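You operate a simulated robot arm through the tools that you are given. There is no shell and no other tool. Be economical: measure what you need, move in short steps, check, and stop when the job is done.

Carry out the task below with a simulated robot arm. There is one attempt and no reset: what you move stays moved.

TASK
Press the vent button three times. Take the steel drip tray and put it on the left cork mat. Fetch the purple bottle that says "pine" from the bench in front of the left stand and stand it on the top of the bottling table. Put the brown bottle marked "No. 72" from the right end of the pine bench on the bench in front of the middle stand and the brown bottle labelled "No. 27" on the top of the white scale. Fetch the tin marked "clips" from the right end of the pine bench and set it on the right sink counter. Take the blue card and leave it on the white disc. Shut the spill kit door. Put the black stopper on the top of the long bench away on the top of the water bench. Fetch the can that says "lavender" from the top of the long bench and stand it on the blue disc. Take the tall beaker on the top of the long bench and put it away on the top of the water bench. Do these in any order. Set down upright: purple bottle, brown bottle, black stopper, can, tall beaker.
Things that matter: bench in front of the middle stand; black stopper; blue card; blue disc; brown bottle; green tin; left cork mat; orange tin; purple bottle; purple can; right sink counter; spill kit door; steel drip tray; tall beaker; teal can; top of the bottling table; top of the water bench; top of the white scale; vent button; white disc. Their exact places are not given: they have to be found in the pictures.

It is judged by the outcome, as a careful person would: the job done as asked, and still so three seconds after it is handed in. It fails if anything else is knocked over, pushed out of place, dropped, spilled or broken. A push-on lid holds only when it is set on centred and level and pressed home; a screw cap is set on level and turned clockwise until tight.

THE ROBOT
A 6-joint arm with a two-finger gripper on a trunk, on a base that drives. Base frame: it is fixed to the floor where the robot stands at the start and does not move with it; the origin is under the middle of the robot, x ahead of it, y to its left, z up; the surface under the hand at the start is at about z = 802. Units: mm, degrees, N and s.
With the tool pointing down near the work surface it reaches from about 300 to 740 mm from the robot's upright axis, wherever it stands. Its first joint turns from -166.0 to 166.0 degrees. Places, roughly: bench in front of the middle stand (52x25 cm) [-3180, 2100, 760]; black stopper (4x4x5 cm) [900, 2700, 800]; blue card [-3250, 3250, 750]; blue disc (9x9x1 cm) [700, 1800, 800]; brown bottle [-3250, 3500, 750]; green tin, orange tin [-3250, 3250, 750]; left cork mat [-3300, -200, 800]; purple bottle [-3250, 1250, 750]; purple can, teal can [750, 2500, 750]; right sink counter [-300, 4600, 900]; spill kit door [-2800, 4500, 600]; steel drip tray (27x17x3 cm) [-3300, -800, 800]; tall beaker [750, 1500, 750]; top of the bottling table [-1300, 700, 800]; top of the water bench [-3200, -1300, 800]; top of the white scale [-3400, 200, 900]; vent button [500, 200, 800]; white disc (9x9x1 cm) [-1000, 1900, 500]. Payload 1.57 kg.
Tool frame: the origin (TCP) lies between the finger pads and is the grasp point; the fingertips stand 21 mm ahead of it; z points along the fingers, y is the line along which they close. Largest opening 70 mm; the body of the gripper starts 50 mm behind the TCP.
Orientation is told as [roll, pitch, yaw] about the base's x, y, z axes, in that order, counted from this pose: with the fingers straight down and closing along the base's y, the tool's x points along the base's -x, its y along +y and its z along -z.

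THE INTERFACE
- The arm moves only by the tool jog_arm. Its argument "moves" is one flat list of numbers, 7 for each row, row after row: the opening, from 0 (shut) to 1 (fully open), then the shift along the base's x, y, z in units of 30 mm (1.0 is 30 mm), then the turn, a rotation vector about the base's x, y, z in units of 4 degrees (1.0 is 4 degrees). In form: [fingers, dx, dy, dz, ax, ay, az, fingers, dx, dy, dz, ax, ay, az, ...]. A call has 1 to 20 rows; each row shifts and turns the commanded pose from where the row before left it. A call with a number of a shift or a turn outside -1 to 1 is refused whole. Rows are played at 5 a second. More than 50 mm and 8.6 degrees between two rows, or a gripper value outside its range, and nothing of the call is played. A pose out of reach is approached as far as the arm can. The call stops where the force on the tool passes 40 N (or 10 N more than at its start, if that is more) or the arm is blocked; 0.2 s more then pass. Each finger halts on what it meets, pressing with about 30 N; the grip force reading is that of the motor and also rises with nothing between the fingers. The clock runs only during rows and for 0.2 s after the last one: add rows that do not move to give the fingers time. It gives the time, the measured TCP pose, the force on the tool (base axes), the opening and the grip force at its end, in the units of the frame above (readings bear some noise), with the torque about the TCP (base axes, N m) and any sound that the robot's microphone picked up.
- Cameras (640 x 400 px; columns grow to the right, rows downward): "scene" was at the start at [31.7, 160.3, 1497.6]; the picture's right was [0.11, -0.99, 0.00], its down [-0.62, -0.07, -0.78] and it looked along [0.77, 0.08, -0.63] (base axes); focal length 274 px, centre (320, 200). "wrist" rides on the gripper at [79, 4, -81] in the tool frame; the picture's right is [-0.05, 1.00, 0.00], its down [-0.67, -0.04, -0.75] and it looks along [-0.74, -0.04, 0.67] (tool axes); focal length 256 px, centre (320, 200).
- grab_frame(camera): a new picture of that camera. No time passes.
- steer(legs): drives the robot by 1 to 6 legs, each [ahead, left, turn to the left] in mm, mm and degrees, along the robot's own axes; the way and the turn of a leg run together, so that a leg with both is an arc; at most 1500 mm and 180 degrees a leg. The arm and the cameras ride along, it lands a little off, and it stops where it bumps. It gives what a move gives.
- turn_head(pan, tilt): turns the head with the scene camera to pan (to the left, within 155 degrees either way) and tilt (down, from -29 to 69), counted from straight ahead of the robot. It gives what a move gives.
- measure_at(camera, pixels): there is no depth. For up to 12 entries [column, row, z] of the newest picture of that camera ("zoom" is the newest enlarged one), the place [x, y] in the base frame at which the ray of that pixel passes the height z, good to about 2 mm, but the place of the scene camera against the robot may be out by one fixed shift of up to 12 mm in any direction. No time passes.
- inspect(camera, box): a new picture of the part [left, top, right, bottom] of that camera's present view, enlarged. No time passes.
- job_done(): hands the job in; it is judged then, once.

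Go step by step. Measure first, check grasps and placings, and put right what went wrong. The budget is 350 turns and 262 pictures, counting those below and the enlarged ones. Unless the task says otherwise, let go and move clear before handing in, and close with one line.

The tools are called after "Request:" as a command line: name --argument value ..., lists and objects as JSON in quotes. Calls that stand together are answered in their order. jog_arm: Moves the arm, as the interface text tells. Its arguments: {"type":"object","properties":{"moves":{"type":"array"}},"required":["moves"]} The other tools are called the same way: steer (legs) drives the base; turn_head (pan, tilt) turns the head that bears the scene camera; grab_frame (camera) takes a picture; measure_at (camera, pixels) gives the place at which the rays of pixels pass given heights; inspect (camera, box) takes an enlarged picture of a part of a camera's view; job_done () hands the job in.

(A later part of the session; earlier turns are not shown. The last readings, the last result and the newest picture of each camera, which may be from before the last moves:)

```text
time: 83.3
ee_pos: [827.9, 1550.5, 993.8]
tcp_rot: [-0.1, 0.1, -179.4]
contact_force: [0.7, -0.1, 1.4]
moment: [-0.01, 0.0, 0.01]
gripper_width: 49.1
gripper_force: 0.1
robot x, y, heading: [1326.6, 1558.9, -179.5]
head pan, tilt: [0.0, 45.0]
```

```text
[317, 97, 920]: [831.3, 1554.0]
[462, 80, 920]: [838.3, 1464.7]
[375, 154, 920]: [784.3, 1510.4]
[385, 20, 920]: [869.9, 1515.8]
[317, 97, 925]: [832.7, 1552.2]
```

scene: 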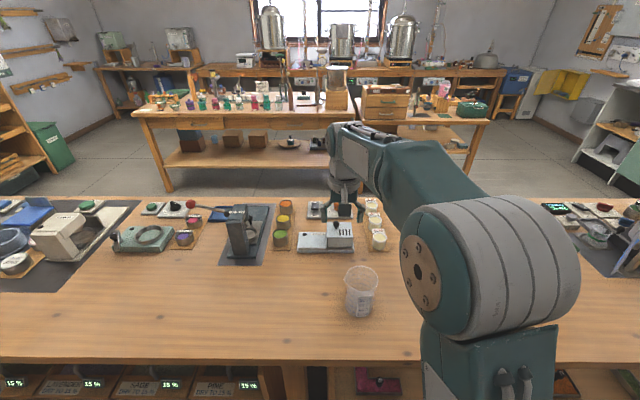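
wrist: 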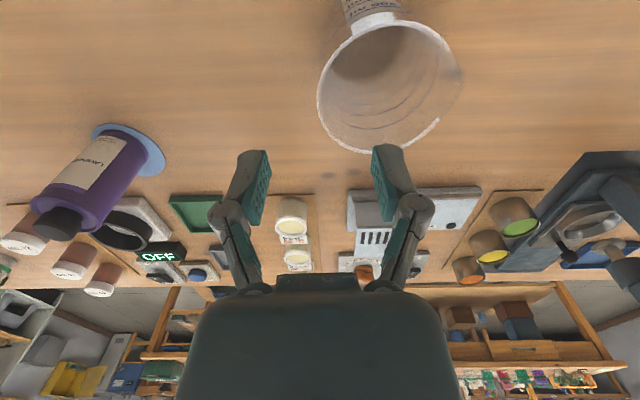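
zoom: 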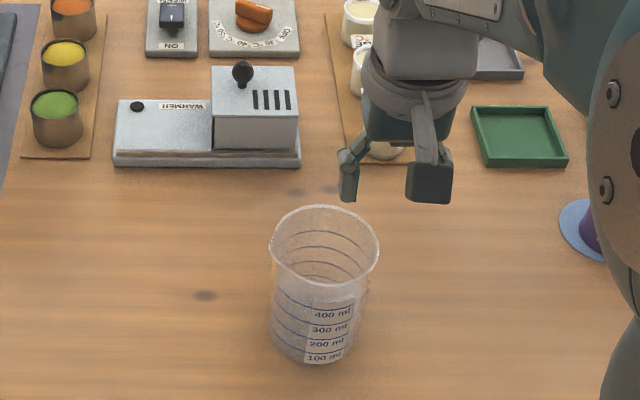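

Rim left edge is (828..831,1553), matching. Descend to z 906 and close on the wall.

Request:
jog_arm --moves '[0.7, 0, 0, -0.8, 0, 0, 0, 0.7, 0, 0, -0.8, 0, 0, 0, 0.7, 0, 0, -0.8, 0, 0, 0, 0.7, 0, 0, -0.5, 0, 0, 0, 0.7, 0, 0, 0, 0, 0, 0]'

Request:
inspect --camera "scene" --box '[280, 150, 440, 270]'

```text
time: 84.5
ee_pos: [828.0, 1549.6, 908.1]
tcp_rot: [-0.2, 0.1, -179.5]
contact_force: [0.3, 0.0, -0.5]
moment: [-0.03, -0.01, 0.0]
gripper_width: 49.1
gripper_force: 0.1
robot x, y, heading: [1321.2, 1555.2, -179.2]
head pan, tilt: [0.0, 45.0]
```

```text
3.33 times, centred on (360, 210) of scene
```

zoom: 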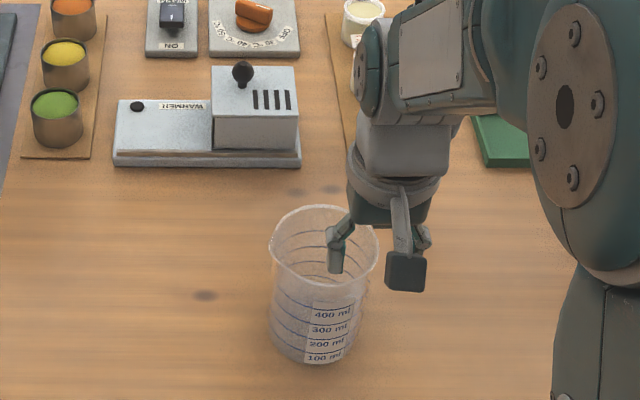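

One finger is inside, one outside. I'll close and lift.

Request:
jog_arm --moves '[0.3, 0, 0, 0, 0, 0, 0, 0, 0, 0, 0, 0, 0, 0, 0, 0, 0, 0, 0, 0, 0, 0, 0, 0, 0, 0, 0, 0, 0, 0, 0, 0.3, 0, 0, 0, 0, 0, 0, 0.5, 0, 0, 0, 0, 0, 0, 0, 0, 0, 0]'

Request:
inspect --camera "scene" --box '[280, 150, 440, 270]'

```text
time: 86.1
ee_pos: [827.9, 1549.7, 932.2]
tcp_rot: [-0.1, 0.1, -179.4]
contact_force: [-0.1, -0.1, -1.7]
moment: [0.05, 0.01, 0.01]
gripper_width: 6.0
gripper_force: 30.1
robot x, y, heading: [1327.3, 1551.8, -179.6]
head pan, tilt: [0.0, 45.0]
```

```text
3.33 times, centred on (360, 210) of scene
```

zoom: 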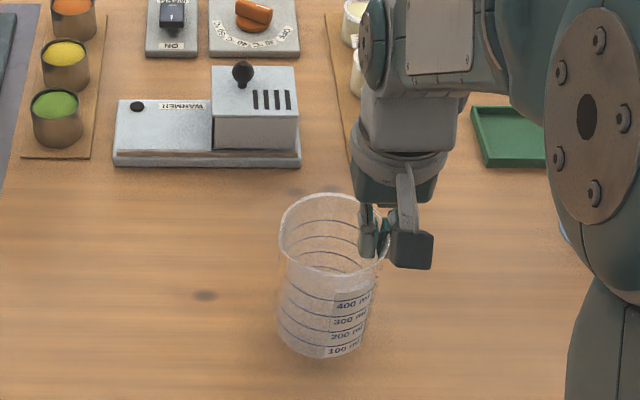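

The beaker is held (width 6, load 1.7 N). I'll lift higher and retract toward the robot before driving south.

Request:
jog_arm --moves '[0, 0, 0, 0.7, 0, 0, 0, 0, 0, 0, 0.7, 0, 0, 0, 0, 0, 0, 0.7, 0, 0, 0, 0, 0.7, 0, 0.7, 0, 0, 0, 0, 0.7, 0, 0.7, 0, 0, 0, 0, 0.7, 0, 0.7, 0, 0, 0, 0, 0.7, 0, 0, 0, 0, 0, 0, 0.7, 0, 0, 0, 0, 0, 0, 0.7, 0, 0, 0, 0, 0, 0, 0.7, 0, 0, 0, 0, 0, 0, 0, 0, 0, 0, 0, 0]'

Request:
turn_head --pan 90 --tilt 35

Request:
grab_frame --camera "scene"

Request:
grab_frame --camera "wrist"

```text
time: 88.5
ee_pos: [976.5, 1550.8, 1056.5]
tcp_rot: [-0.1, 0.1, -179.4]
contact_force: [-0.5, 0.2, -1.9]
moment: [0.05, 0.0, -0.02]
gripper_width: 6.2
gripper_force: 30.4
robot x, y, heading: [1326.0, 1556.7, -179.5]
head pan, tilt: [0.0, 45.0]
```

```text
time: 90.1
ee_pos: [976.6, 1549.9, 1057.8]
tcp_rot: [-0.3, 0.2, -179.5]
contact_force: [0.0, -0.5, -1.2]
moment: [0.05, 0.03, -0.01]
gripper_width: 6.0
gripper_force: 30.4
robot x, y, heading: [1324.3, 1557.2, -179.2]
head pan, tilt: [90.0, 35.0]
```

```text
223 pictures are left
```

scene: 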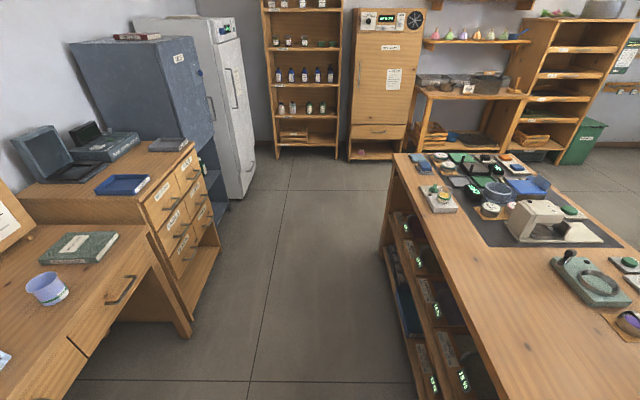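

```text
222 pictures are left
```

wrist: 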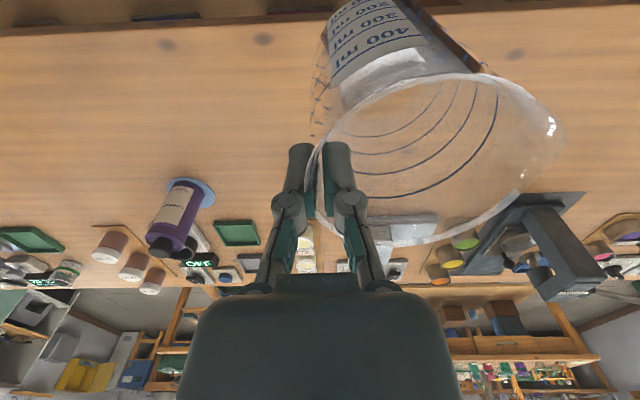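

Request:
measure_at --camera "scene" --pixels '[[395, 155, 802], [242, 198, 0], [277, 158, 0], [412, 155, 0], [228, 205, 0], [512, 165, 0], [220, 260, 0]]'

```text
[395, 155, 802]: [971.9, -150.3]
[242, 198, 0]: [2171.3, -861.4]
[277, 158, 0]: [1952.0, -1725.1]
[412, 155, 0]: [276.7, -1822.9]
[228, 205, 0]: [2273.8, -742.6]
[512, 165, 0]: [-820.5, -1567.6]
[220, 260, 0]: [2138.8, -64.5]
```

Bench south end is y≈-150 and the shelves' front is y≈-1700, so I'll pass at y≈-850. Driving there with a stop to look.

Request:
steer --legs '[[0, 1500, 0], [0, 900, 0], [1400, 0, 0]]'

Request:
turn_head --pan -15 --tilt 30

Request:
grab_frame --camera "scene"

```text
time: 108.5
ee_pos: [-381.8, -890.4, 1056.5]
tcp_rot: [-0.2, 0.1, -178.7]
contact_force: [0.3, -0.3, -2.0]
moment: [0.07, -0.02, 0.04]
gripper_width: 6.1
gripper_force: 29.5
robot x, y, heading: [-29.5, -879.1, -178.8]
head pan, tilt: [90.0, 35.0]
```

```text
time: 110.3
ee_pos: [-380.2, -892.0, 1057.6]
tcp_rot: [-0.2, 0.1, -178.7]
contact_force: [0.1, 0.0, -1.3]
moment: [0.1, -0.01, 0.0]
gripper_width: 5.9
gripper_force: 30.4
robot x, y, heading: [-29.3, -879.2, -178.8]
head pan, tilt: [-15.0, 30.0]
```

```text
221 pictures are left
```

scene: 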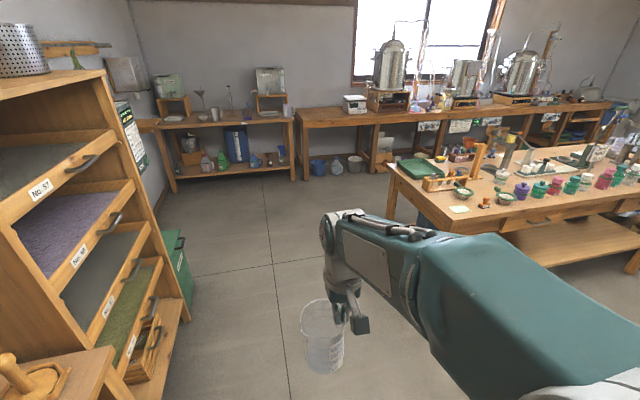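

Request:
measure_at --camera "scene" --pixels '[[388, 172, 800], [455, 232, 800], [195, 300, 0], [172, 190, 0], [293, 178, 0], [302, 178, 0], [160, 130, 802], [292, 118, 802], [300, 127, 802], [190, 255, 400]]'

Request:
inspect --camera "scene" --box '[140, 60, 460, 200]'

```text
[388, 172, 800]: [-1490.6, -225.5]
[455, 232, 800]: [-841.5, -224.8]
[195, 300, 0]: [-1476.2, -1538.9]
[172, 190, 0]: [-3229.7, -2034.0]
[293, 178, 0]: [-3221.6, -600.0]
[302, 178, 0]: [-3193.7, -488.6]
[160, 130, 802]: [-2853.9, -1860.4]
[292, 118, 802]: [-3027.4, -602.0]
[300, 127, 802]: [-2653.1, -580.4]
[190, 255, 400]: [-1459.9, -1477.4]
```

```text
2.00 times, centred on (300, 130) of scene
```

zoom: 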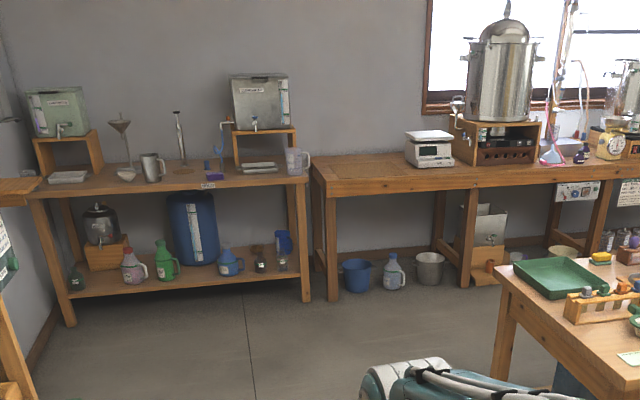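

The water bench is at left and the pine bench at right. I'll drive up to about x≈-2400, y≈-1250.

Request:
steer --legs '[[1500, 0, -0.8], [850, 250, 0]]'

Request:
turn_head --pan 0 --tilt 30

Request:
grab_frame --camera "scene"

```text
time: 122.0
ee_pos: [-2723.8, -1159.5, 1058.1]
tcp_rot: [-0.2, 0.1, -179.6]
contact_force: [-0.3, 0.1, -0.6]
moment: [0.07, -0.01, -0.03]
gripper_width: 5.9
gripper_force: 29.7
robot x, y, heading: [-2372.4, -1152.9, -179.7]
head pan, tilt: [-15.0, 30.0]
```

```text
time: 122.7
ee_pos: [-2723.2, -1159.3, 1057.5]
tcp_rot: [-0.3, 0.1, -179.6]
contact_force: [-1.4, 0.3, -0.4]
moment: [0.07, -0.01, -0.01]
gripper_width: 6.1
gripper_force: 30.3
robot x, y, heading: [-2368.4, -1154.1, -179.5]
head pan, tilt: [0.0, 30.0]
```

```text
219 pictures are left
```

scene: 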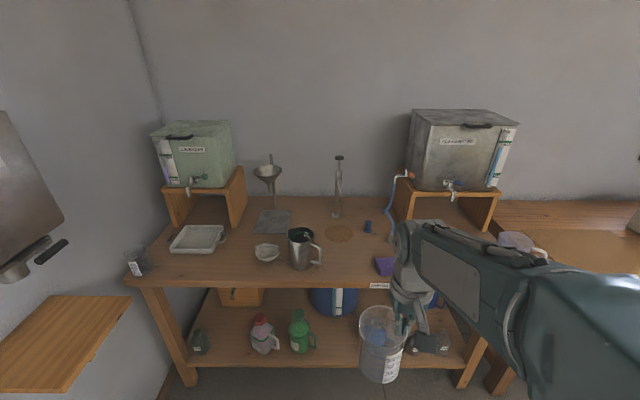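

Request:
measure_at --camera "scene" --pixels '[[360, 285, 802], [345, 258, 802], [300, 268, 802], [375, 268, 802], [338, 233, 802], [205, 268, 802], [137, 272, 802], [265, 262, 802], [230, 270, 802]]'

Request:
inspect --camera "scene" --box '[120, 190, 420, 300]'

```text
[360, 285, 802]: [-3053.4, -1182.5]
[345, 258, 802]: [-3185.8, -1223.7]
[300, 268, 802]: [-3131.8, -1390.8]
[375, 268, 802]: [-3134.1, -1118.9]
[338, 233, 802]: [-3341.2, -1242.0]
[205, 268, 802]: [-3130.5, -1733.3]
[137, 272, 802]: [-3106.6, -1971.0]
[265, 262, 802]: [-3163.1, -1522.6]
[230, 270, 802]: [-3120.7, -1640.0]
```

```text
2.13 times, centred on (270, 245) of scene
```

zoom: 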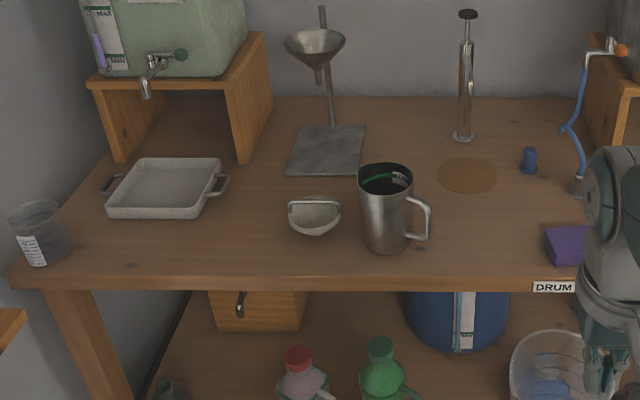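

Free gap between the jug handle (y≈-1310) and sponge (y≈-1117). I'll drive 320 mm closer and place the beaker at about (-3150,-1215).

Request:
steer --legs '[[320, 0, 0]]'

Request:
turn_head --pan 0 --tilt 45

Request:
grab_frame --camera "scene"

Request:
grab_frame --camera "wrist"

```text
time: 124.9
ee_pos: [-3042.1, -1164.8, 1058.2]
tcp_rot: [-0.2, 0.1, -179.4]
contact_force: [-0.6, -0.1, -2.2]
moment: [0.07, -0.02, -0.01]
gripper_width: 6.0
gripper_force: 30.1
robot x, y, heading: [-2693.3, -1157.4, -179.5]
head pan, tilt: [0.0, 30.0]
```

```text
time: 125.6
ee_pos: [-3042.8, -1164.1, 1057.7]
tcp_rot: [-0.2, 0.1, -179.3]
contact_force: [-0.6, 0.2, -1.6]
moment: [0.06, 0.01, 0.0]
gripper_width: 5.8
gripper_force: 29.8
robot x, y, heading: [-2689.5, -1155.4, -179.1]
head pan, tilt: [0.0, 45.0]
```

```text
217 pictures are left
```

scene: 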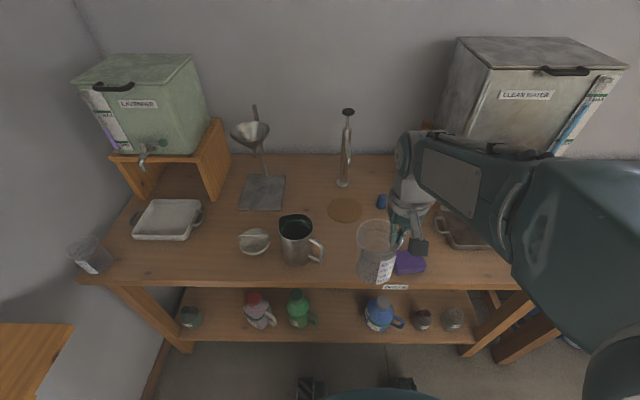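

```text
216 pictures are left
```

wrist: 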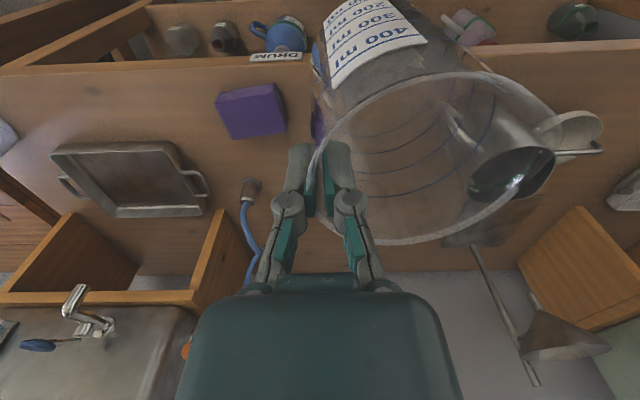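

Request:
measure_at --camera "wrist" --pixels '[[285, 130, 825], [318, 130, 802], [535, 135, 900], [150, 8, 802], [440, 60, 802], [130, 180, 810], [60, 185, 820], [205, 190, 820]]'

Request:
measure_at --camera "scene" --pixels '[[323, 258, 850], [398, 268, 820], [340, 250, 802], [345, 220, 802], [360, 286, 802]]'

```text
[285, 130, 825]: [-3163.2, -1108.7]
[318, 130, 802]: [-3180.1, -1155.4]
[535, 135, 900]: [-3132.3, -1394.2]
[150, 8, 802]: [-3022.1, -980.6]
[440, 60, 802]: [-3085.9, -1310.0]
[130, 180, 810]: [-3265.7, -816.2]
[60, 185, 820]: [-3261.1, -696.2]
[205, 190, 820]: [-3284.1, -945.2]
```

```text
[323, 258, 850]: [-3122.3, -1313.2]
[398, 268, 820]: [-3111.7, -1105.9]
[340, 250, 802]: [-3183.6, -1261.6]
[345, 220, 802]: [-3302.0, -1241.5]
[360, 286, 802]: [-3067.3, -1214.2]
```

Gap is confirmed. I'll extend 118 mm, then lower partway.

Request:
jog_arm --moves '[0, -0.8, -0.06, 0, 0, 0, 0, 0, -0.8, -0.06, 0, 0, 0, 0, 0, -0.8, -0.06, 0, 0, 0, 0, 0, -0.8, -0.06, 0, 0, 0, 0, 0, -0.7, -0.06, 0, 0, 0, 0, 0, 0, 0, -0.8, 0, 0, 0, 0, 0, 0, -0.8, 0, 0, 0, 0, 0, 0, -0.8, 0, 0, 0, 0, 0, 0, -0.8, 0, 0, 0, 0, 0, 0, -0.6, 0, 0, 0, 0, 0, 0, 0, 0, 0, 0]'

Request:
inspect --camera "scene" --box '[260, 160, 480, 300]'

Request:
grab_frame --camera "wrist"

```text
time: 128.0
ee_pos: [-3159.2, -1172.9, 942.9]
tcp_rot: [-0.2, 0.1, -179.2]
contact_force: [0.3, 0.5, -1.7]
moment: [0.02, 0.0, 0.01]
gripper_width: 6.1
gripper_force: 30.4
robot x, y, heading: [-2692.5, -1160.1, -179.2]
head pan, tilt: [0.0, 45.0]
```

```text
2.86 times, centred on (370, 230) of scene
```

zoom: 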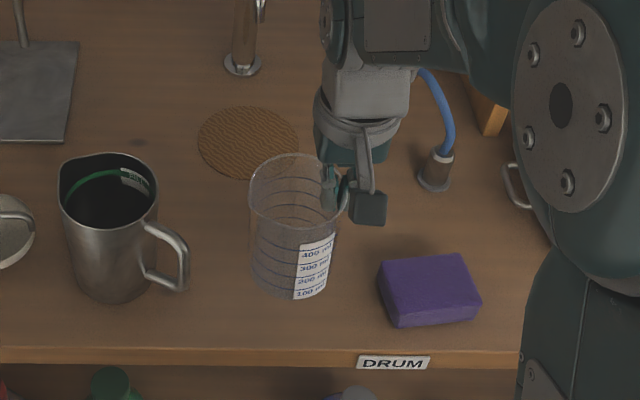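

```text
214 pictures are left
```

wrist: 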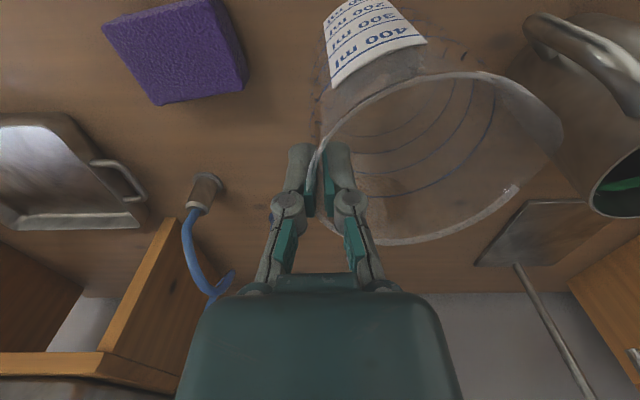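

Position is good. Lowering slowly to contact.

Request:
jog_arm --moves '[0, 0, 0, -0.5, 0, 0, 0, 0, 0, 0, -0.3, 0, 0, 0, 0, 0, 0, -0.1, 0, 0, 0, 0, 0, 0, -0.1, 0, 0, 0, 0, 0, 0, 0, 0, 0, 0]'

Request:
inspect --camera "scene" --box '[260, 160, 480, 300]'

```text
time: 129.2
ee_pos: [-3158.3, -1172.7, 913.8]
tcp_rot: [-0.2, 0.1, -179.3]
contact_force: [0.1, 0.0, -1.1]
moment: [0.04, 0.03, -0.01]
gripper_width: 6.0
gripper_force: 30.1
robot x, y, heading: [-2691.9, -1154.1, -179.0]
head pan, tilt: [0.0, 45.0]
```

```text
2.86 times, centred on (370, 230) of scene
```

zoom: 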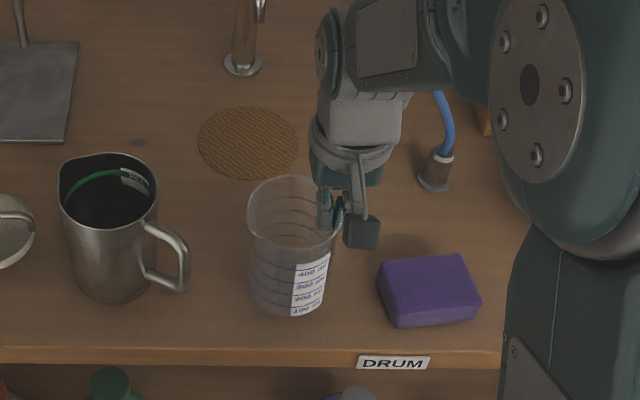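

Request:
jog_arm --moves '[0, 0, 0, -0.1, 0, 0, 0, 0, 0, 0, -0.06, 0, 0, 0, 0, 0, 0, -0.06, 0, 0, 0, 0, 0, 0, 0, 0, 0, 0]'

```text
time: 130.2
ee_pos: [-3160.2, -1172.8, 907.1]
tcp_rot: [-0.3, 0.1, -179.3]
contact_force: [0.0, 0.8, -1.9]
moment: [0.02, -0.02, -0.03]
gripper_width: 6.2
gripper_force: 29.8
robot x, y, heading: [-2691.5, -1157.3, -179.5]
head pan, tilt: [0.0, 45.0]
```

No contact yet. Continuing in 2 mm steps.

Request:
jog_arm --moves '[0, 0, 0, -0.07, 0, 0, 0, 0, 0, 0, -0.07, 0, 0, 0, 0, 0, 0, -0.07, 0, 0, 0, 0, 0, 0, 0, 0, 0, 0]'

Request:
grab_frame --camera "scene"

```text
time: 131.2
ee_pos: [-3161.1, -1173.4, 899.6]
tcp_rot: [-0.2, 0.1, -179.3]
contact_force: [-1.9, 0.3, -1.1]
moment: [0.04, 0.02, 0.01]
gripper_width: 5.9
gripper_force: 30.0
robot x, y, heading: [-2689.6, -1157.5, -179.3]
head pan, tilt: [0.0, 45.0]
```

```text
212 pictures are left
```

scene: 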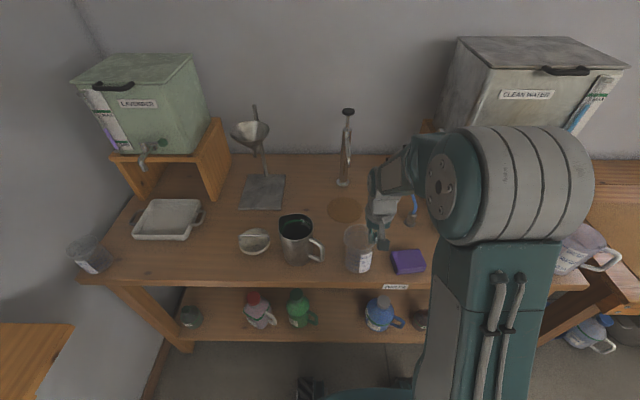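

Request:
jog_arm --moves '[0, 0, 0, -0.1, 0, 0, 0, 0, 0, 0, -0.1, 0, 0, 0, 0, 0, 0, -0.1, 0, 0, 0, 0, 0, 0, 0, 0, 0, 0]'

Request:
inspect --camera "scene" --box '[310, 200, 430, 290]'

```text
time: 132.2
ee_pos: [-3158.4, -1173.5, 891.4]
tcp_rot: [-0.1, 0.1, -179.3]
contact_force: [0.6, -0.7, -1.6]
moment: [0.03, 0.03, -0.02]
gripper_width: 5.9
gripper_force: 29.9
robot x, y, heading: [-2695.0, -1153.3, -179.2]
head pan, tilt: [0.0, 45.0]
```

```text
4.44 times, centred on (370, 245) of scene
```

zoom: 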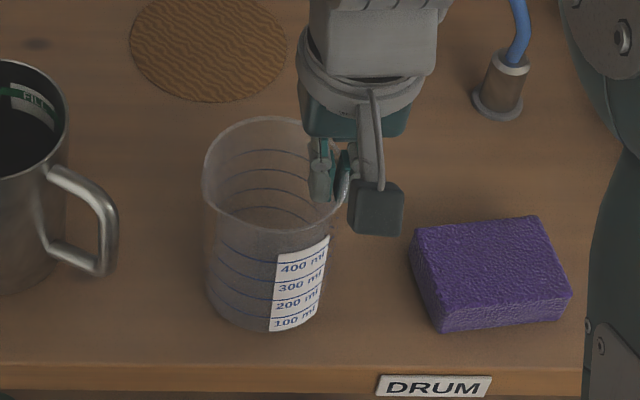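

Request:
jog_arm --moves '[0, 0, 0, -0.1, 0, 0, 0, 0, 0, 0, -0.1, 0, 0, 0, 0, 0, 0, -0.1, 0, 0, 0, 0, 0, 0, 0, 0, 0, 0]'

Request:
inspect --camera "scene" --box '[310, 200, 430, 290]'

```text
time: 133.2
ee_pos: [-3159.6, -1172.7, 885.5]
tcp_rot: [-0.1, -0.1, -179.3]
contact_force: [-4.6, 4.4, 32.3]
moment: [-0.16, 0.18, 0.0]
gripper_width: 6.0
gripper_force: 30.4
robot x, y, heading: [-2692.0, -1157.2, -179.3]
head pan, tilt: [0.0, 45.0]
```

```text
4.44 times, centred on (370, 245) of scene
```

zoom: 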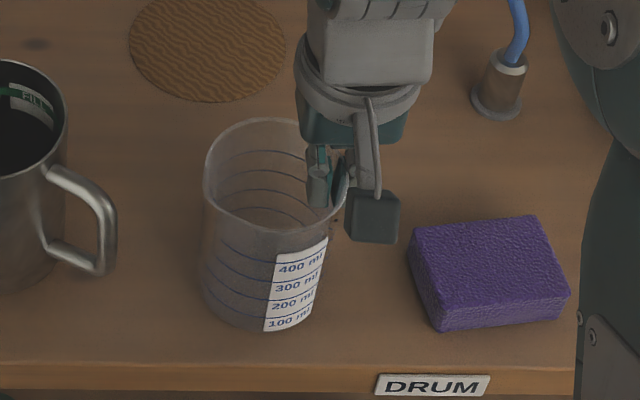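

Contact with the surface (32 N). I'll ease up 2 mm, open to half, and rise.

Request:
jog_arm --moves '[0, 0, 0, 0.08, 0, 0, 0, 0.15, 0, 0, 0, 0, 0, 0, 0.4, 0, 0, 0, 0, 0, 0, 0.5, 0, 0, 0, 0, 0, 0, 0.5, 0, 0, 0.7, 0, 0, 0, 0.5, 0, 0, 1, 0, 0, 0, 0.5, 0, 0, 1, 0, 0, 0, 0.5, 0, 0, 1, 0, 0, 0, 0.5, 0, 0, 1, 0, 0, 0, 0.5, 0.5, 0, 1, 0, 0, 0, 0.5, 0.5, 0, 0.5, 0, 0, 0]'

Request:
inspect --camera "scene" --box '[260, 160, 480, 300]'

Request:
grab_frame --camera "wrist"

```text
time: 135.6
ee_pos: [-3128.6, -1174.9, 1070.4]
tcp_rot: [-0.1, 0.2, -179.3]
contact_force: [0.6, -0.6, -0.4]
moment: [-0.03, 0.01, -0.01]
gripper_width: 34.8
gripper_force: 0.1
robot x, y, heading: [-2693.8, -1156.6, -179.8]
head pan, tilt: [0.0, 45.0]
```

```text
2.86 times, centred on (370, 230) of scene
```

zoom: 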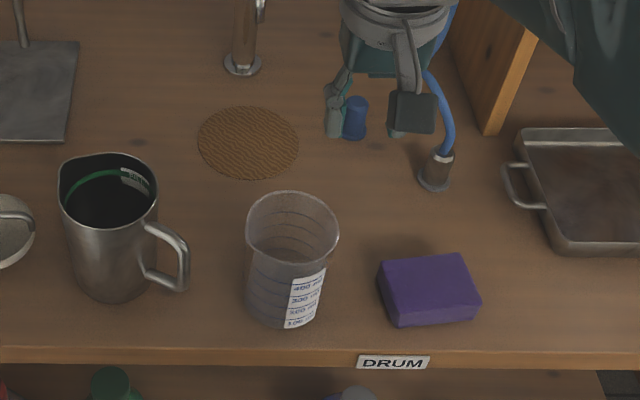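

```text
208 pictures are left
```

wrist: 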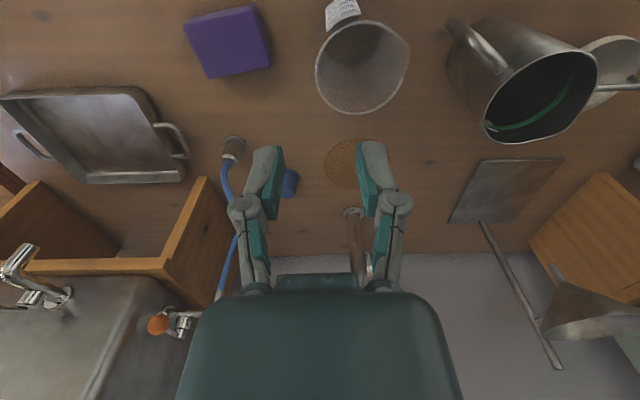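

The beaker stands upright on the water bench. Next, the steel drip tray (wrist (100,130)); I'll drive sideways right 330 mm and look at it.

Request:
jog_arm --moves '[0.5, 0.9, 0, 0, 0, 0, 0, 0.5, 0.9, 0, 0, 0, 0, 0]'

Request:
steer --legs '[[0, -330, 0]]'

Request:
grab_frame --camera "wrist"

Request:
turn_head --pan -10 --tilt 45

Request:
grab_frame --camera "scene"

```text
time: 136.2
ee_pos: [-3075.3, -1174.0, 1070.0]
tcp_rot: [-0.3, 0.1, -179.3]
contact_force: [-0.1, 0.5, -0.4]
moment: [0.01, -0.02, -0.01]
gripper_width: 35.0
gripper_force: 0.0
robot x, y, heading: [-2690.5, -1157.6, -179.4]
head pan, tilt: [0.0, 45.0]
```

```text
time: 138.4
ee_pos: [-3079.8, -845.8, 1069.6]
tcp_rot: [-0.3, 0.1, -179.4]
contact_force: [0.4, -0.1, 0.2]
moment: [-0.02, 0.0, -0.02]
gripper_width: 34.9
gripper_force: 0.0
robot x, y, heading: [-2693.8, -825.3, -179.2]
head pan, tilt: [0.0, 45.0]
```

```text
207 pictures are left
```

wrist: 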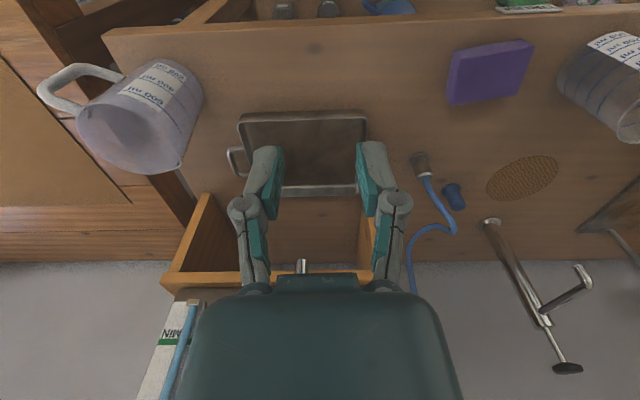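

```text
time: 139.1
ee_pos: [-3080.5, -844.7, 1069.9]
tcp_rot: [-0.2, 0.2, -179.2]
contact_force: [0.5, -0.2, 0.7]
moment: [-0.01, -0.01, 0.02]
gripper_width: 34.9
gripper_force: 0.0
robot x, y, heading: [-2695.0, -827.3, -179.0]
head pan, tilt: [-10.0, 45.0]
```

```text
206 pictures are left
```

scene: 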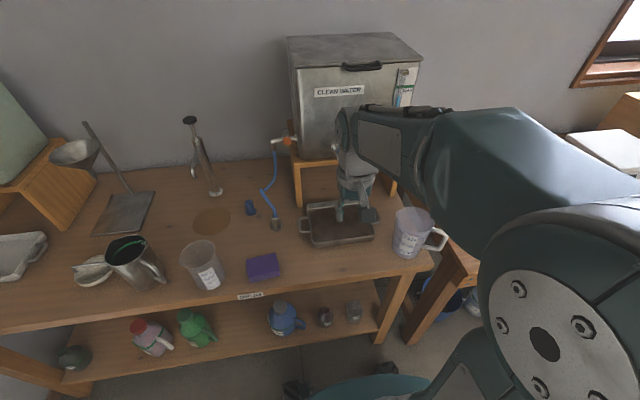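

Request:
inspect --camera "wrist" --box '[190, 80, 440, 240]'

Request:
measure_at --camera "wrist" --pixels '[[240, 115, 810], [366, 112, 810], [300, 113, 810], [284, 193, 810], [357, 192, 810], [230, 163, 800], [228, 150, 800], [300, 113, 800]]'

Request:
inspect --camera "scene" --box '[260, 130, 460, 270]'

```text
2.50 times, centred on (315, 160) of wrist
```

zoom: 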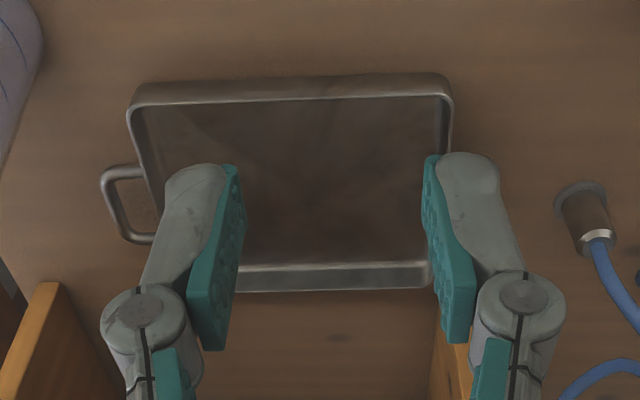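

```text
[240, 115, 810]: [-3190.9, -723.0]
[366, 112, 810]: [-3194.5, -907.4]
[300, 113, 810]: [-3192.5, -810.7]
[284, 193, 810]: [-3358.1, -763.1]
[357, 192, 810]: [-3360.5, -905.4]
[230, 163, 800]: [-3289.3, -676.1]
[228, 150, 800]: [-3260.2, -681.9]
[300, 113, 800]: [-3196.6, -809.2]
```

```text
2.86 times, centred on (360, 200) of scene
```

zoom: 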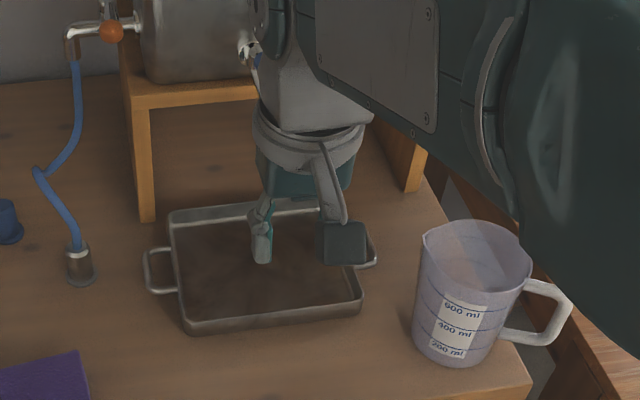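

The tray spans x -3193..-3360, rim z≈812, with side handles. Before grasping, I'll locate the jug and the cork mat.

Request:
measure_at --camera "zoom" --pixels '[[412, 335, 782], [455, 366, 782], [488, 345, 782], [422, 235, 900], [535, 250, 900], [475, 222, 900], [570, 300, 860]]'

Request:
turn_head --pan -50 --tilt 40

Request:
grab_frame --camera "scene"

```text
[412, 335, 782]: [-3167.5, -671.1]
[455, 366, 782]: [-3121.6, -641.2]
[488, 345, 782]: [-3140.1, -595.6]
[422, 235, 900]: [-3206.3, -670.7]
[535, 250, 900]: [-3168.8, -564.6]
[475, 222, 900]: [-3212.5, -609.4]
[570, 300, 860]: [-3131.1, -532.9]
```

```text
time: 140.2
ee_pos: [-3080.6, -843.2, 1070.1]
tcp_rot: [-0.1, 0.1, -179.3]
contact_force: [-0.8, 0.2, 0.4]
moment: [-0.01, -0.01, 0.0]
gripper_width: 34.9
gripper_force: 0.1
robot x, y, heading: [-2694.1, -823.9, -179.5]
head pan, tilt: [-50.0, 40.0]
```

```text
203 pictures are left
```

scene: 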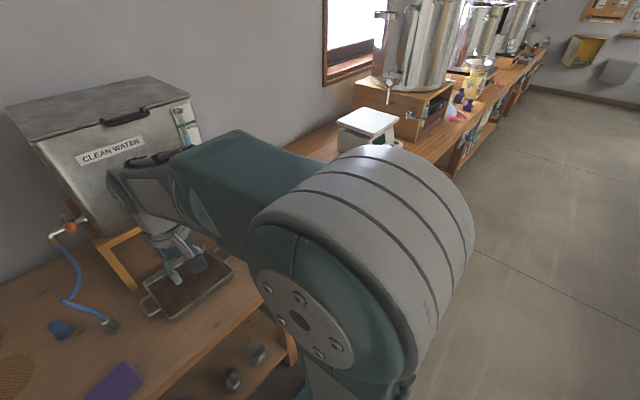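

Jug is near (-3165,-620), close to the tray's right handle, so I'll pull the tray out carefully by its front wall. First, rotate the hand 90° and move above the front wall at (-3195,-815).

Request:
jog_arm --moves '[0.5, 0, 0.05, -0.3, 0, 0, -1, 0.5, 0, 0.05, -0.3, 0, 0, -1, 0.5, 0, 0.05, -0.3, 0, 0, -1, 0.5, 0, 0.05, -0.3, 0, 0, -1, 0.5, -0.2, 0.05, -0.3, 0, 0, -1, 0.5, -0.2, 0.05, -0.3, 0, 0, -1, 0.5, -0.2, 0.05, -0.3, 0, 0, -1, 0.5, -0.2, 0.05, -0.3, 0, 0, -1, 0.5, -0.2, 0.05, -0.3, 0, 0, -1, 0.5, -0.2, 0.05, -0.3, 0, 0, -1, 0.5, -0.2, 0.05, -0.3, 0, 0, -1, 0.5, -0.2, 0.05, -0.3, 0, 0, -1, 0.5, -0.2, 0.05, -0.3, 0, 0, -1, 0.5, -0.2, 0.05, -0.3, 0, 0, -1, 0.5, -0.2, 0.05, -0.3, 0, 0, -1, 0.5, -0.2, 0.05, -0.3, 0, 0, -1, 0.5, -0.2, 0.05, 0, 0, 0, -1, 0.5, -0.3, 0.05, 0, 0, 0, -1, 0.5, -0.3, 0.05, 0, 0, 0, -1, 0.5, -0.3, 0, 0, 0, 0, -1]'

Request:
jog_arm --moves '[0.5, -0.3, 0, 0, 0, 0, -1, 0.5, -0.2, 0, 0, 0, 0, -1, 0.5, 0, 0, 0, 0, 0, -0.55, 0.5, 0, 0, 0, 0, 0, 0]'

Request:
turn_head --pan -5 --tilt 50

Request:
grab_frame --camera "wrist"

Request:
grab_frame --camera "scene"

```text
time: 144.4
ee_pos: [-3184.3, -814.4, 925.6]
tcp_rot: [-0.2, 0.1, 100.5]
contact_force: [0.2, 0.0, -0.3]
moment: [-0.01, -0.01, 0.03]
gripper_width: 34.9
gripper_force: 0.0
robot x, y, heading: [-2692.2, -827.6, -179.3]
head pan, tilt: [-50.0, 40.0]
```

```text
time: 145.4
ee_pos: [-3199.9, -814.1, 927.4]
tcp_rot: [-0.1, -0.1, 90.6]
contact_force: [-0.7, -0.1, 0.1]
moment: [-0.01, -0.02, 0.02]
gripper_width: 35.3
gripper_force: 0.0
robot x, y, heading: [-2697.1, -824.5, -179.4]
head pan, tilt: [-50.0, 40.0]
```

```text
time: 146.5
ee_pos: [-3199.6, -815.3, 926.5]
tcp_rot: [0.0, -0.1, 90.5]
contact_force: [0.6, -0.2, -0.3]
moment: [0.01, -0.02, 0.01]
gripper_width: 35.1
gripper_force: 0.0
robot x, y, heading: [-2695.3, -827.0, -179.3]
head pan, tilt: [-5.0, 50.0]
```

```text
202 pictures are left
```

wrist: 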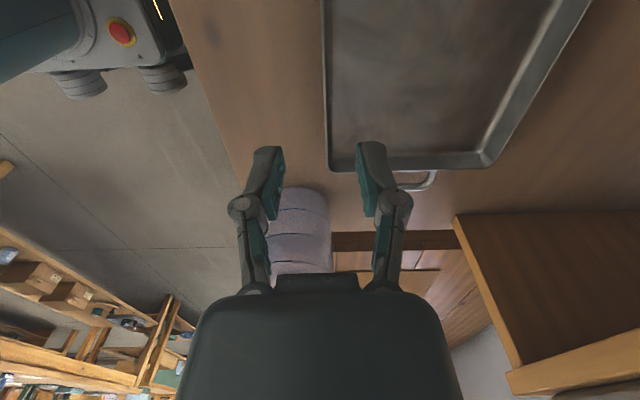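

```text
201 pictures are left
```

scene: 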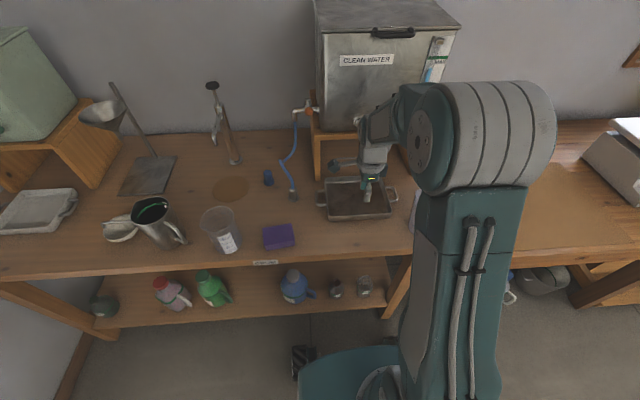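

Request:
measure_at --camera "wrist" --pixels '[[322, 40, 812], [334, 40, 812], [325, 140, 812], [336, 140, 812], [325, 140, 805], [480, 165, 812], [334, 168, 812]]'

Request:
inspect --camera "wrist" --box '[220, 0, 420, 130]'

```text
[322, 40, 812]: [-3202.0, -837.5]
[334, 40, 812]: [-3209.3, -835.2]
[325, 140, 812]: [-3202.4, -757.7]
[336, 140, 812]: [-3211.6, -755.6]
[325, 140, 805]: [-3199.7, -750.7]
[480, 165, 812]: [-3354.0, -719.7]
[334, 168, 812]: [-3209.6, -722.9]
```

```text
3.08 times, centred on (320, 65) of wrist
```

zoom: 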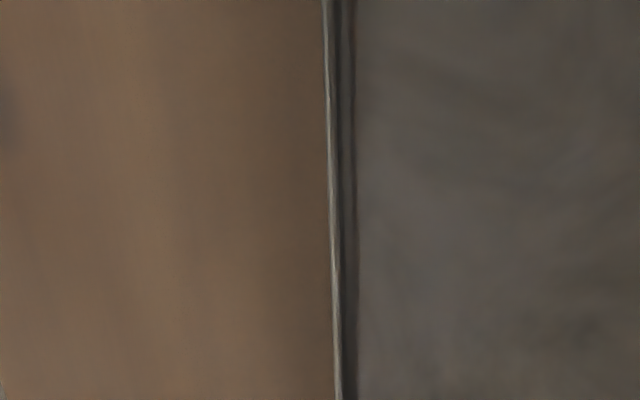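

Wall rim is at x≈-3203. I'll shift 3 mm and descend to z≈813.

Request:
jog_arm --moves '[0.5, -0.1, 0, -0.9, 0, 0, -0.12, 0.5, 0, 0, -0.9, 0, 0, 0, 0.5, 0, 0, -0.9, 0, 0, 0, 0.5, 0, 0, -0.5, 0, 0, 0, 0.5, 0, 0, -0.3, 0, 0, 0, 0.5, 0, 0, -0.2, 0, 0, 0, 0.5, 0, 0, 0, 0, 0, 0]'

Request:
grab_frame --camera "wrist"

Request:
inspect --camera "scene" --box '[290, 130, 430, 240]'

```text
time: 148.1
ee_pos: [-3202.5, -814.0, 816.7]
tcp_rot: [0.0, 0.1, 90.1]
contact_force: [-0.1, 0.0, -0.3]
moment: [-0.01, 0.01, 0.01]
gripper_width: 35.2
gripper_force: 0.1
robot x, y, heading: [-2697.0, -823.7, -179.6]
head pan, tilt: [-5.0, 50.0]
```

```text
199 pictures are left
```

wrist: 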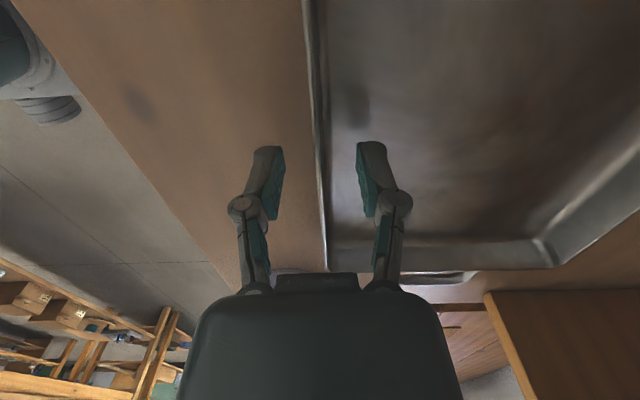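

```text
3.64 times, centred on (360, 185) of scene
```

zoom: 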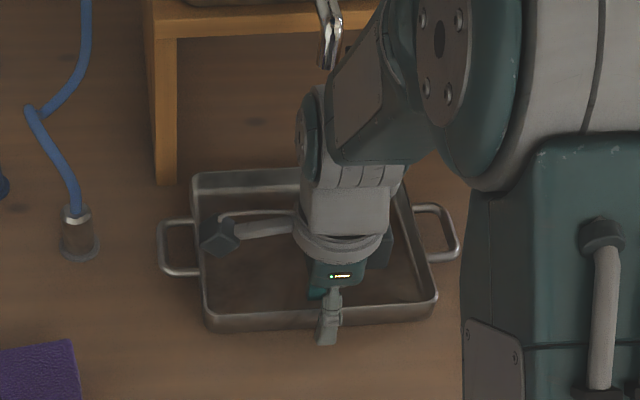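

Fingers straddle the wall. I'll go 4 mm lower and close.

Request:
jog_arm --moves '[0.5, 0, 0, -0.15, 0, 0, 0, 0.2, 0, 0, 0, 0, 0, 0, 0, 0, 0, 0, 0, 0, 0, 0, 0, 0, 0, 0, 0, 0, 0, 0, 0, 0, 0, 0, 0]'

```text
time: 149.3
ee_pos: [-3203.5, -814.5, 810.8]
tcp_rot: [-0.2, 0.0, 89.9]
contact_force: [-0.4, -0.2, 0.8]
moment: [0.01, 0.0, -0.03]
gripper_width: 5.8
gripper_force: 29.7
robot x, y, heading: [-2697.7, -829.8, -179.3]
head pan, tilt: [-5.0, 50.0]
```

Gripped (5.8 mm). I'll lift a test 12 mm.

Request:
jog_arm --moves '[0, 0, 0, 0.2, 0, 0, 0, 0, 0, 0, 0.2, 0, 0, 0, 0, 0, 0, 0, 0, 0, 0]'

Request:
inspect --camera "scene" --box '[290, 130, 430, 240]'

Request:
grab_frame --camera "wrist"

```text
time: 150.1
ee_pos: [-3202.1, -813.5, 821.9]
tcp_rot: [-0.2, 0.0, 90.1]
contact_force: [-0.4, -0.1, -2.2]
moment: [0.02, -0.19, -0.03]
gripper_width: 6.0
gripper_force: 30.1
robot x, y, heading: [-2697.0, -823.0, -179.0]
head pan, tilt: [-5.0, 50.0]
```

```text
3.64 times, centred on (360, 185) of scene
```

zoom: 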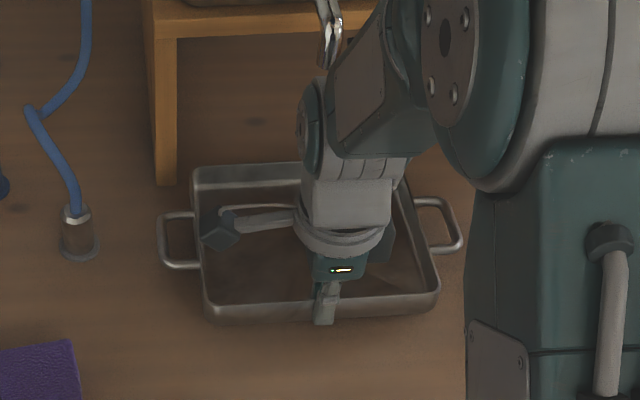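

```text
196 pictures are left
```

wrist: 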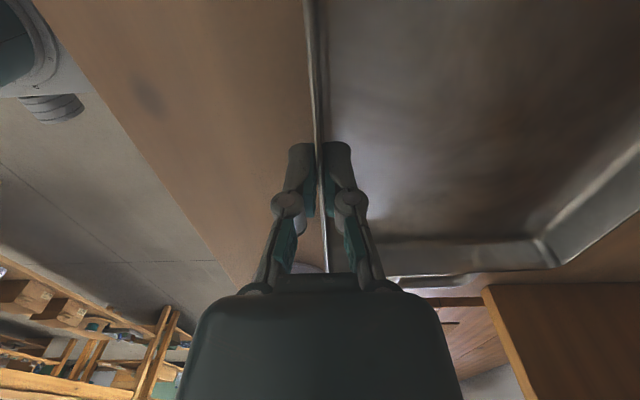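

The tray lifted level (2.2 N). Pull forward, easing left past the jug, then raise.

Request:
jog_arm --moves '[0, 0.3, 0, 0.4, 0, 0, 0, 0, 0.6, 0, 0.3, 0, 0, 0, 0, 0.6, 0, 0.1, 0, 0, 0, 0, 0.5, -0.5, 0, 0, 0, 0, 0, 0.5, -0.5, 0, 0, 0, 0, 0, 0.6, -0.4, 0, 0, 0, 0, 0, 0.6, 0, 0, 0, 0, 0, 0, 0.6, 0, 0.2, 0, 0, 0, 0, 0.3, 0, 0.6, 0, 0, 0, 0, 0, 0, 0.6, 0, 0, 0, 0, 0, 0, 0.6, 0, 0, 0, 0, 0, 0, 0.6, 0, 0, 0, 0, 0, 0, 0.6, 0, 0, 0, 0, 0, 0, 0.6, 0, 0, 0]'

Request:
grab_frame --camera "scene"

```text
time: 153.1
ee_pos: [-3064.9, -857.0, 961.0]
tcp_rot: [-0.1, -0.1, 90.0]
contact_force: [0.4, 0.5, -2.0]
moment: [0.0, -0.19, 0.01]
gripper_width: 6.4
gripper_force: 30.1
robot x, y, heading: [-2693.0, -829.0, -179.4]
head pan, tilt: [-5.0, 50.0]
```

```text
195 pictures are left
```

scene: 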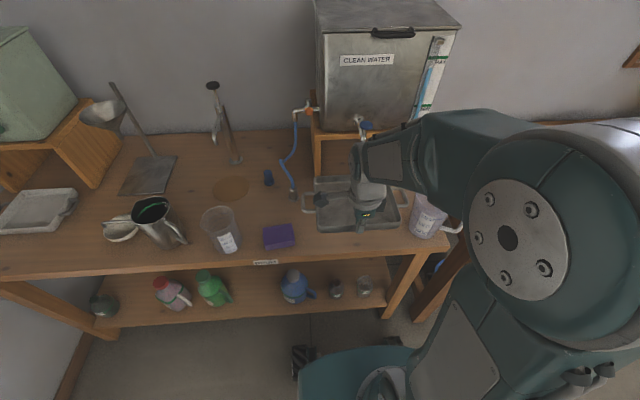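

Clear of the jug. I'll raise further, back up 120 mm, strafe right ~620 mm and look for the mat.

Request:
jog_arm --moves '[0, 0, 0, 0.7, 0, 0, 0, 0, 0, 0, 0.7, 0, 0, 0, 0, 0, 0, 0.6, 0, 0, 0]'

Request:
steer --legs '[[-120, 0, 0], [0, -600, 0]]'

Request:
turn_head --pan 0 --tilt 40

Request:
grab_frame --camera "scene"

Request:
grab_frame --camera "wrist"

```text
time: 153.9
ee_pos: [-3065.2, -856.4, 1021.3]
tcp_rot: [-0.2, 0.0, 90.0]
contact_force: [-0.4, 0.0, -2.2]
moment: [-0.01, -0.16, -0.01]
gripper_width: 6.0
gripper_force: 29.9
robot x, y, heading: [-2695.7, -824.5, -179.3]
head pan, tilt: [-5.0, 50.0]
```

```text
time: 158.2
ee_pos: [-2953.5, -257.0, 1020.7]
tcp_rot: [-0.1, -0.1, 90.0]
contact_force: [0.1, -0.9, -1.8]
moment: [-0.01, -0.19, 0.0]
gripper_width: 5.8
gripper_force: 29.6
robot x, y, heading: [-2581.9, -225.1, -179.3]
head pan, tilt: [-5.0, 50.0]
```

```text
time: 158.9
ee_pos: [-2953.8, -255.3, 1020.0]
tcp_rot: [-0.2, 0.0, 90.1]
contact_force: [-0.2, -0.7, -2.3]
moment: [0.01, -0.18, -0.01]
gripper_width: 5.9
gripper_force: 30.1
robot x, y, heading: [-2585.6, -226.9, -179.3]
head pan, tilt: [0.0, 40.0]
```

```text
194 pictures are left
```

scene: 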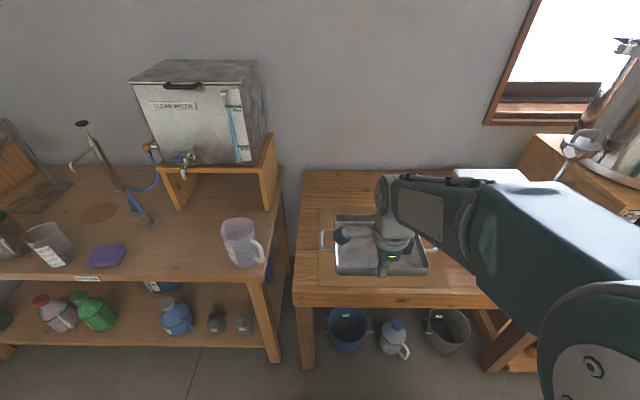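

```text
193 pictures are left
```

wrist: 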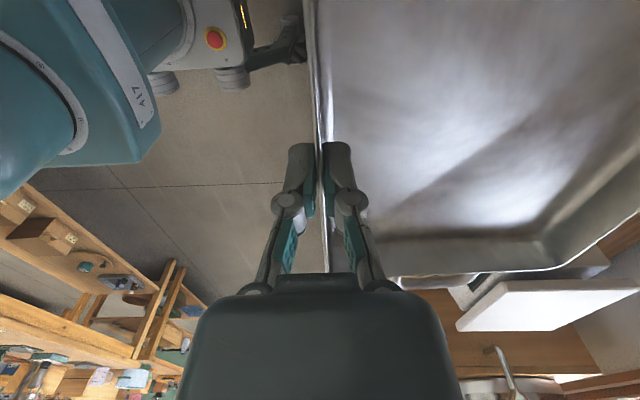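

The cork mat is under the tray in view: corners about (319,287), (441,287), (318,208). I'll measure it at candidate heights.

Request:
measure_at --camera "scene" --pixels '[[319, 287, 800], [441, 287, 800], [318, 208, 800], [293, 305, 800], [308, 368, 0], [150, 280, 782], [319, 287, 860], [318, 208, 860], [293, 305, 860], [280, 360, 0]]'

Request:
inspect --camera "scene" --box '[280, 150, 500, 380]'

```text
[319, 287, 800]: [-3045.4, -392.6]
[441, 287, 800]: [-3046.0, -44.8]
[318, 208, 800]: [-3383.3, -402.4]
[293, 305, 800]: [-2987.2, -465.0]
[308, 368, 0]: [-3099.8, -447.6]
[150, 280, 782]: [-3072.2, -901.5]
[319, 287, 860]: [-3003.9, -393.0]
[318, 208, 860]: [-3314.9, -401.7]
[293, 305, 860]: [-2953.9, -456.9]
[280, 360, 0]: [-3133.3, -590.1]
```

```text
1.74 times, centred on (390, 265) of scene
```

zoom: 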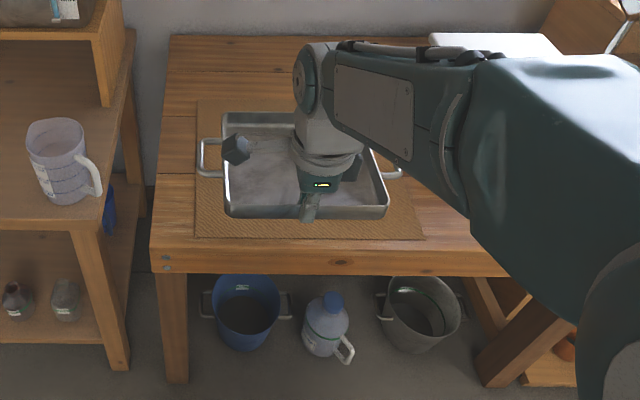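

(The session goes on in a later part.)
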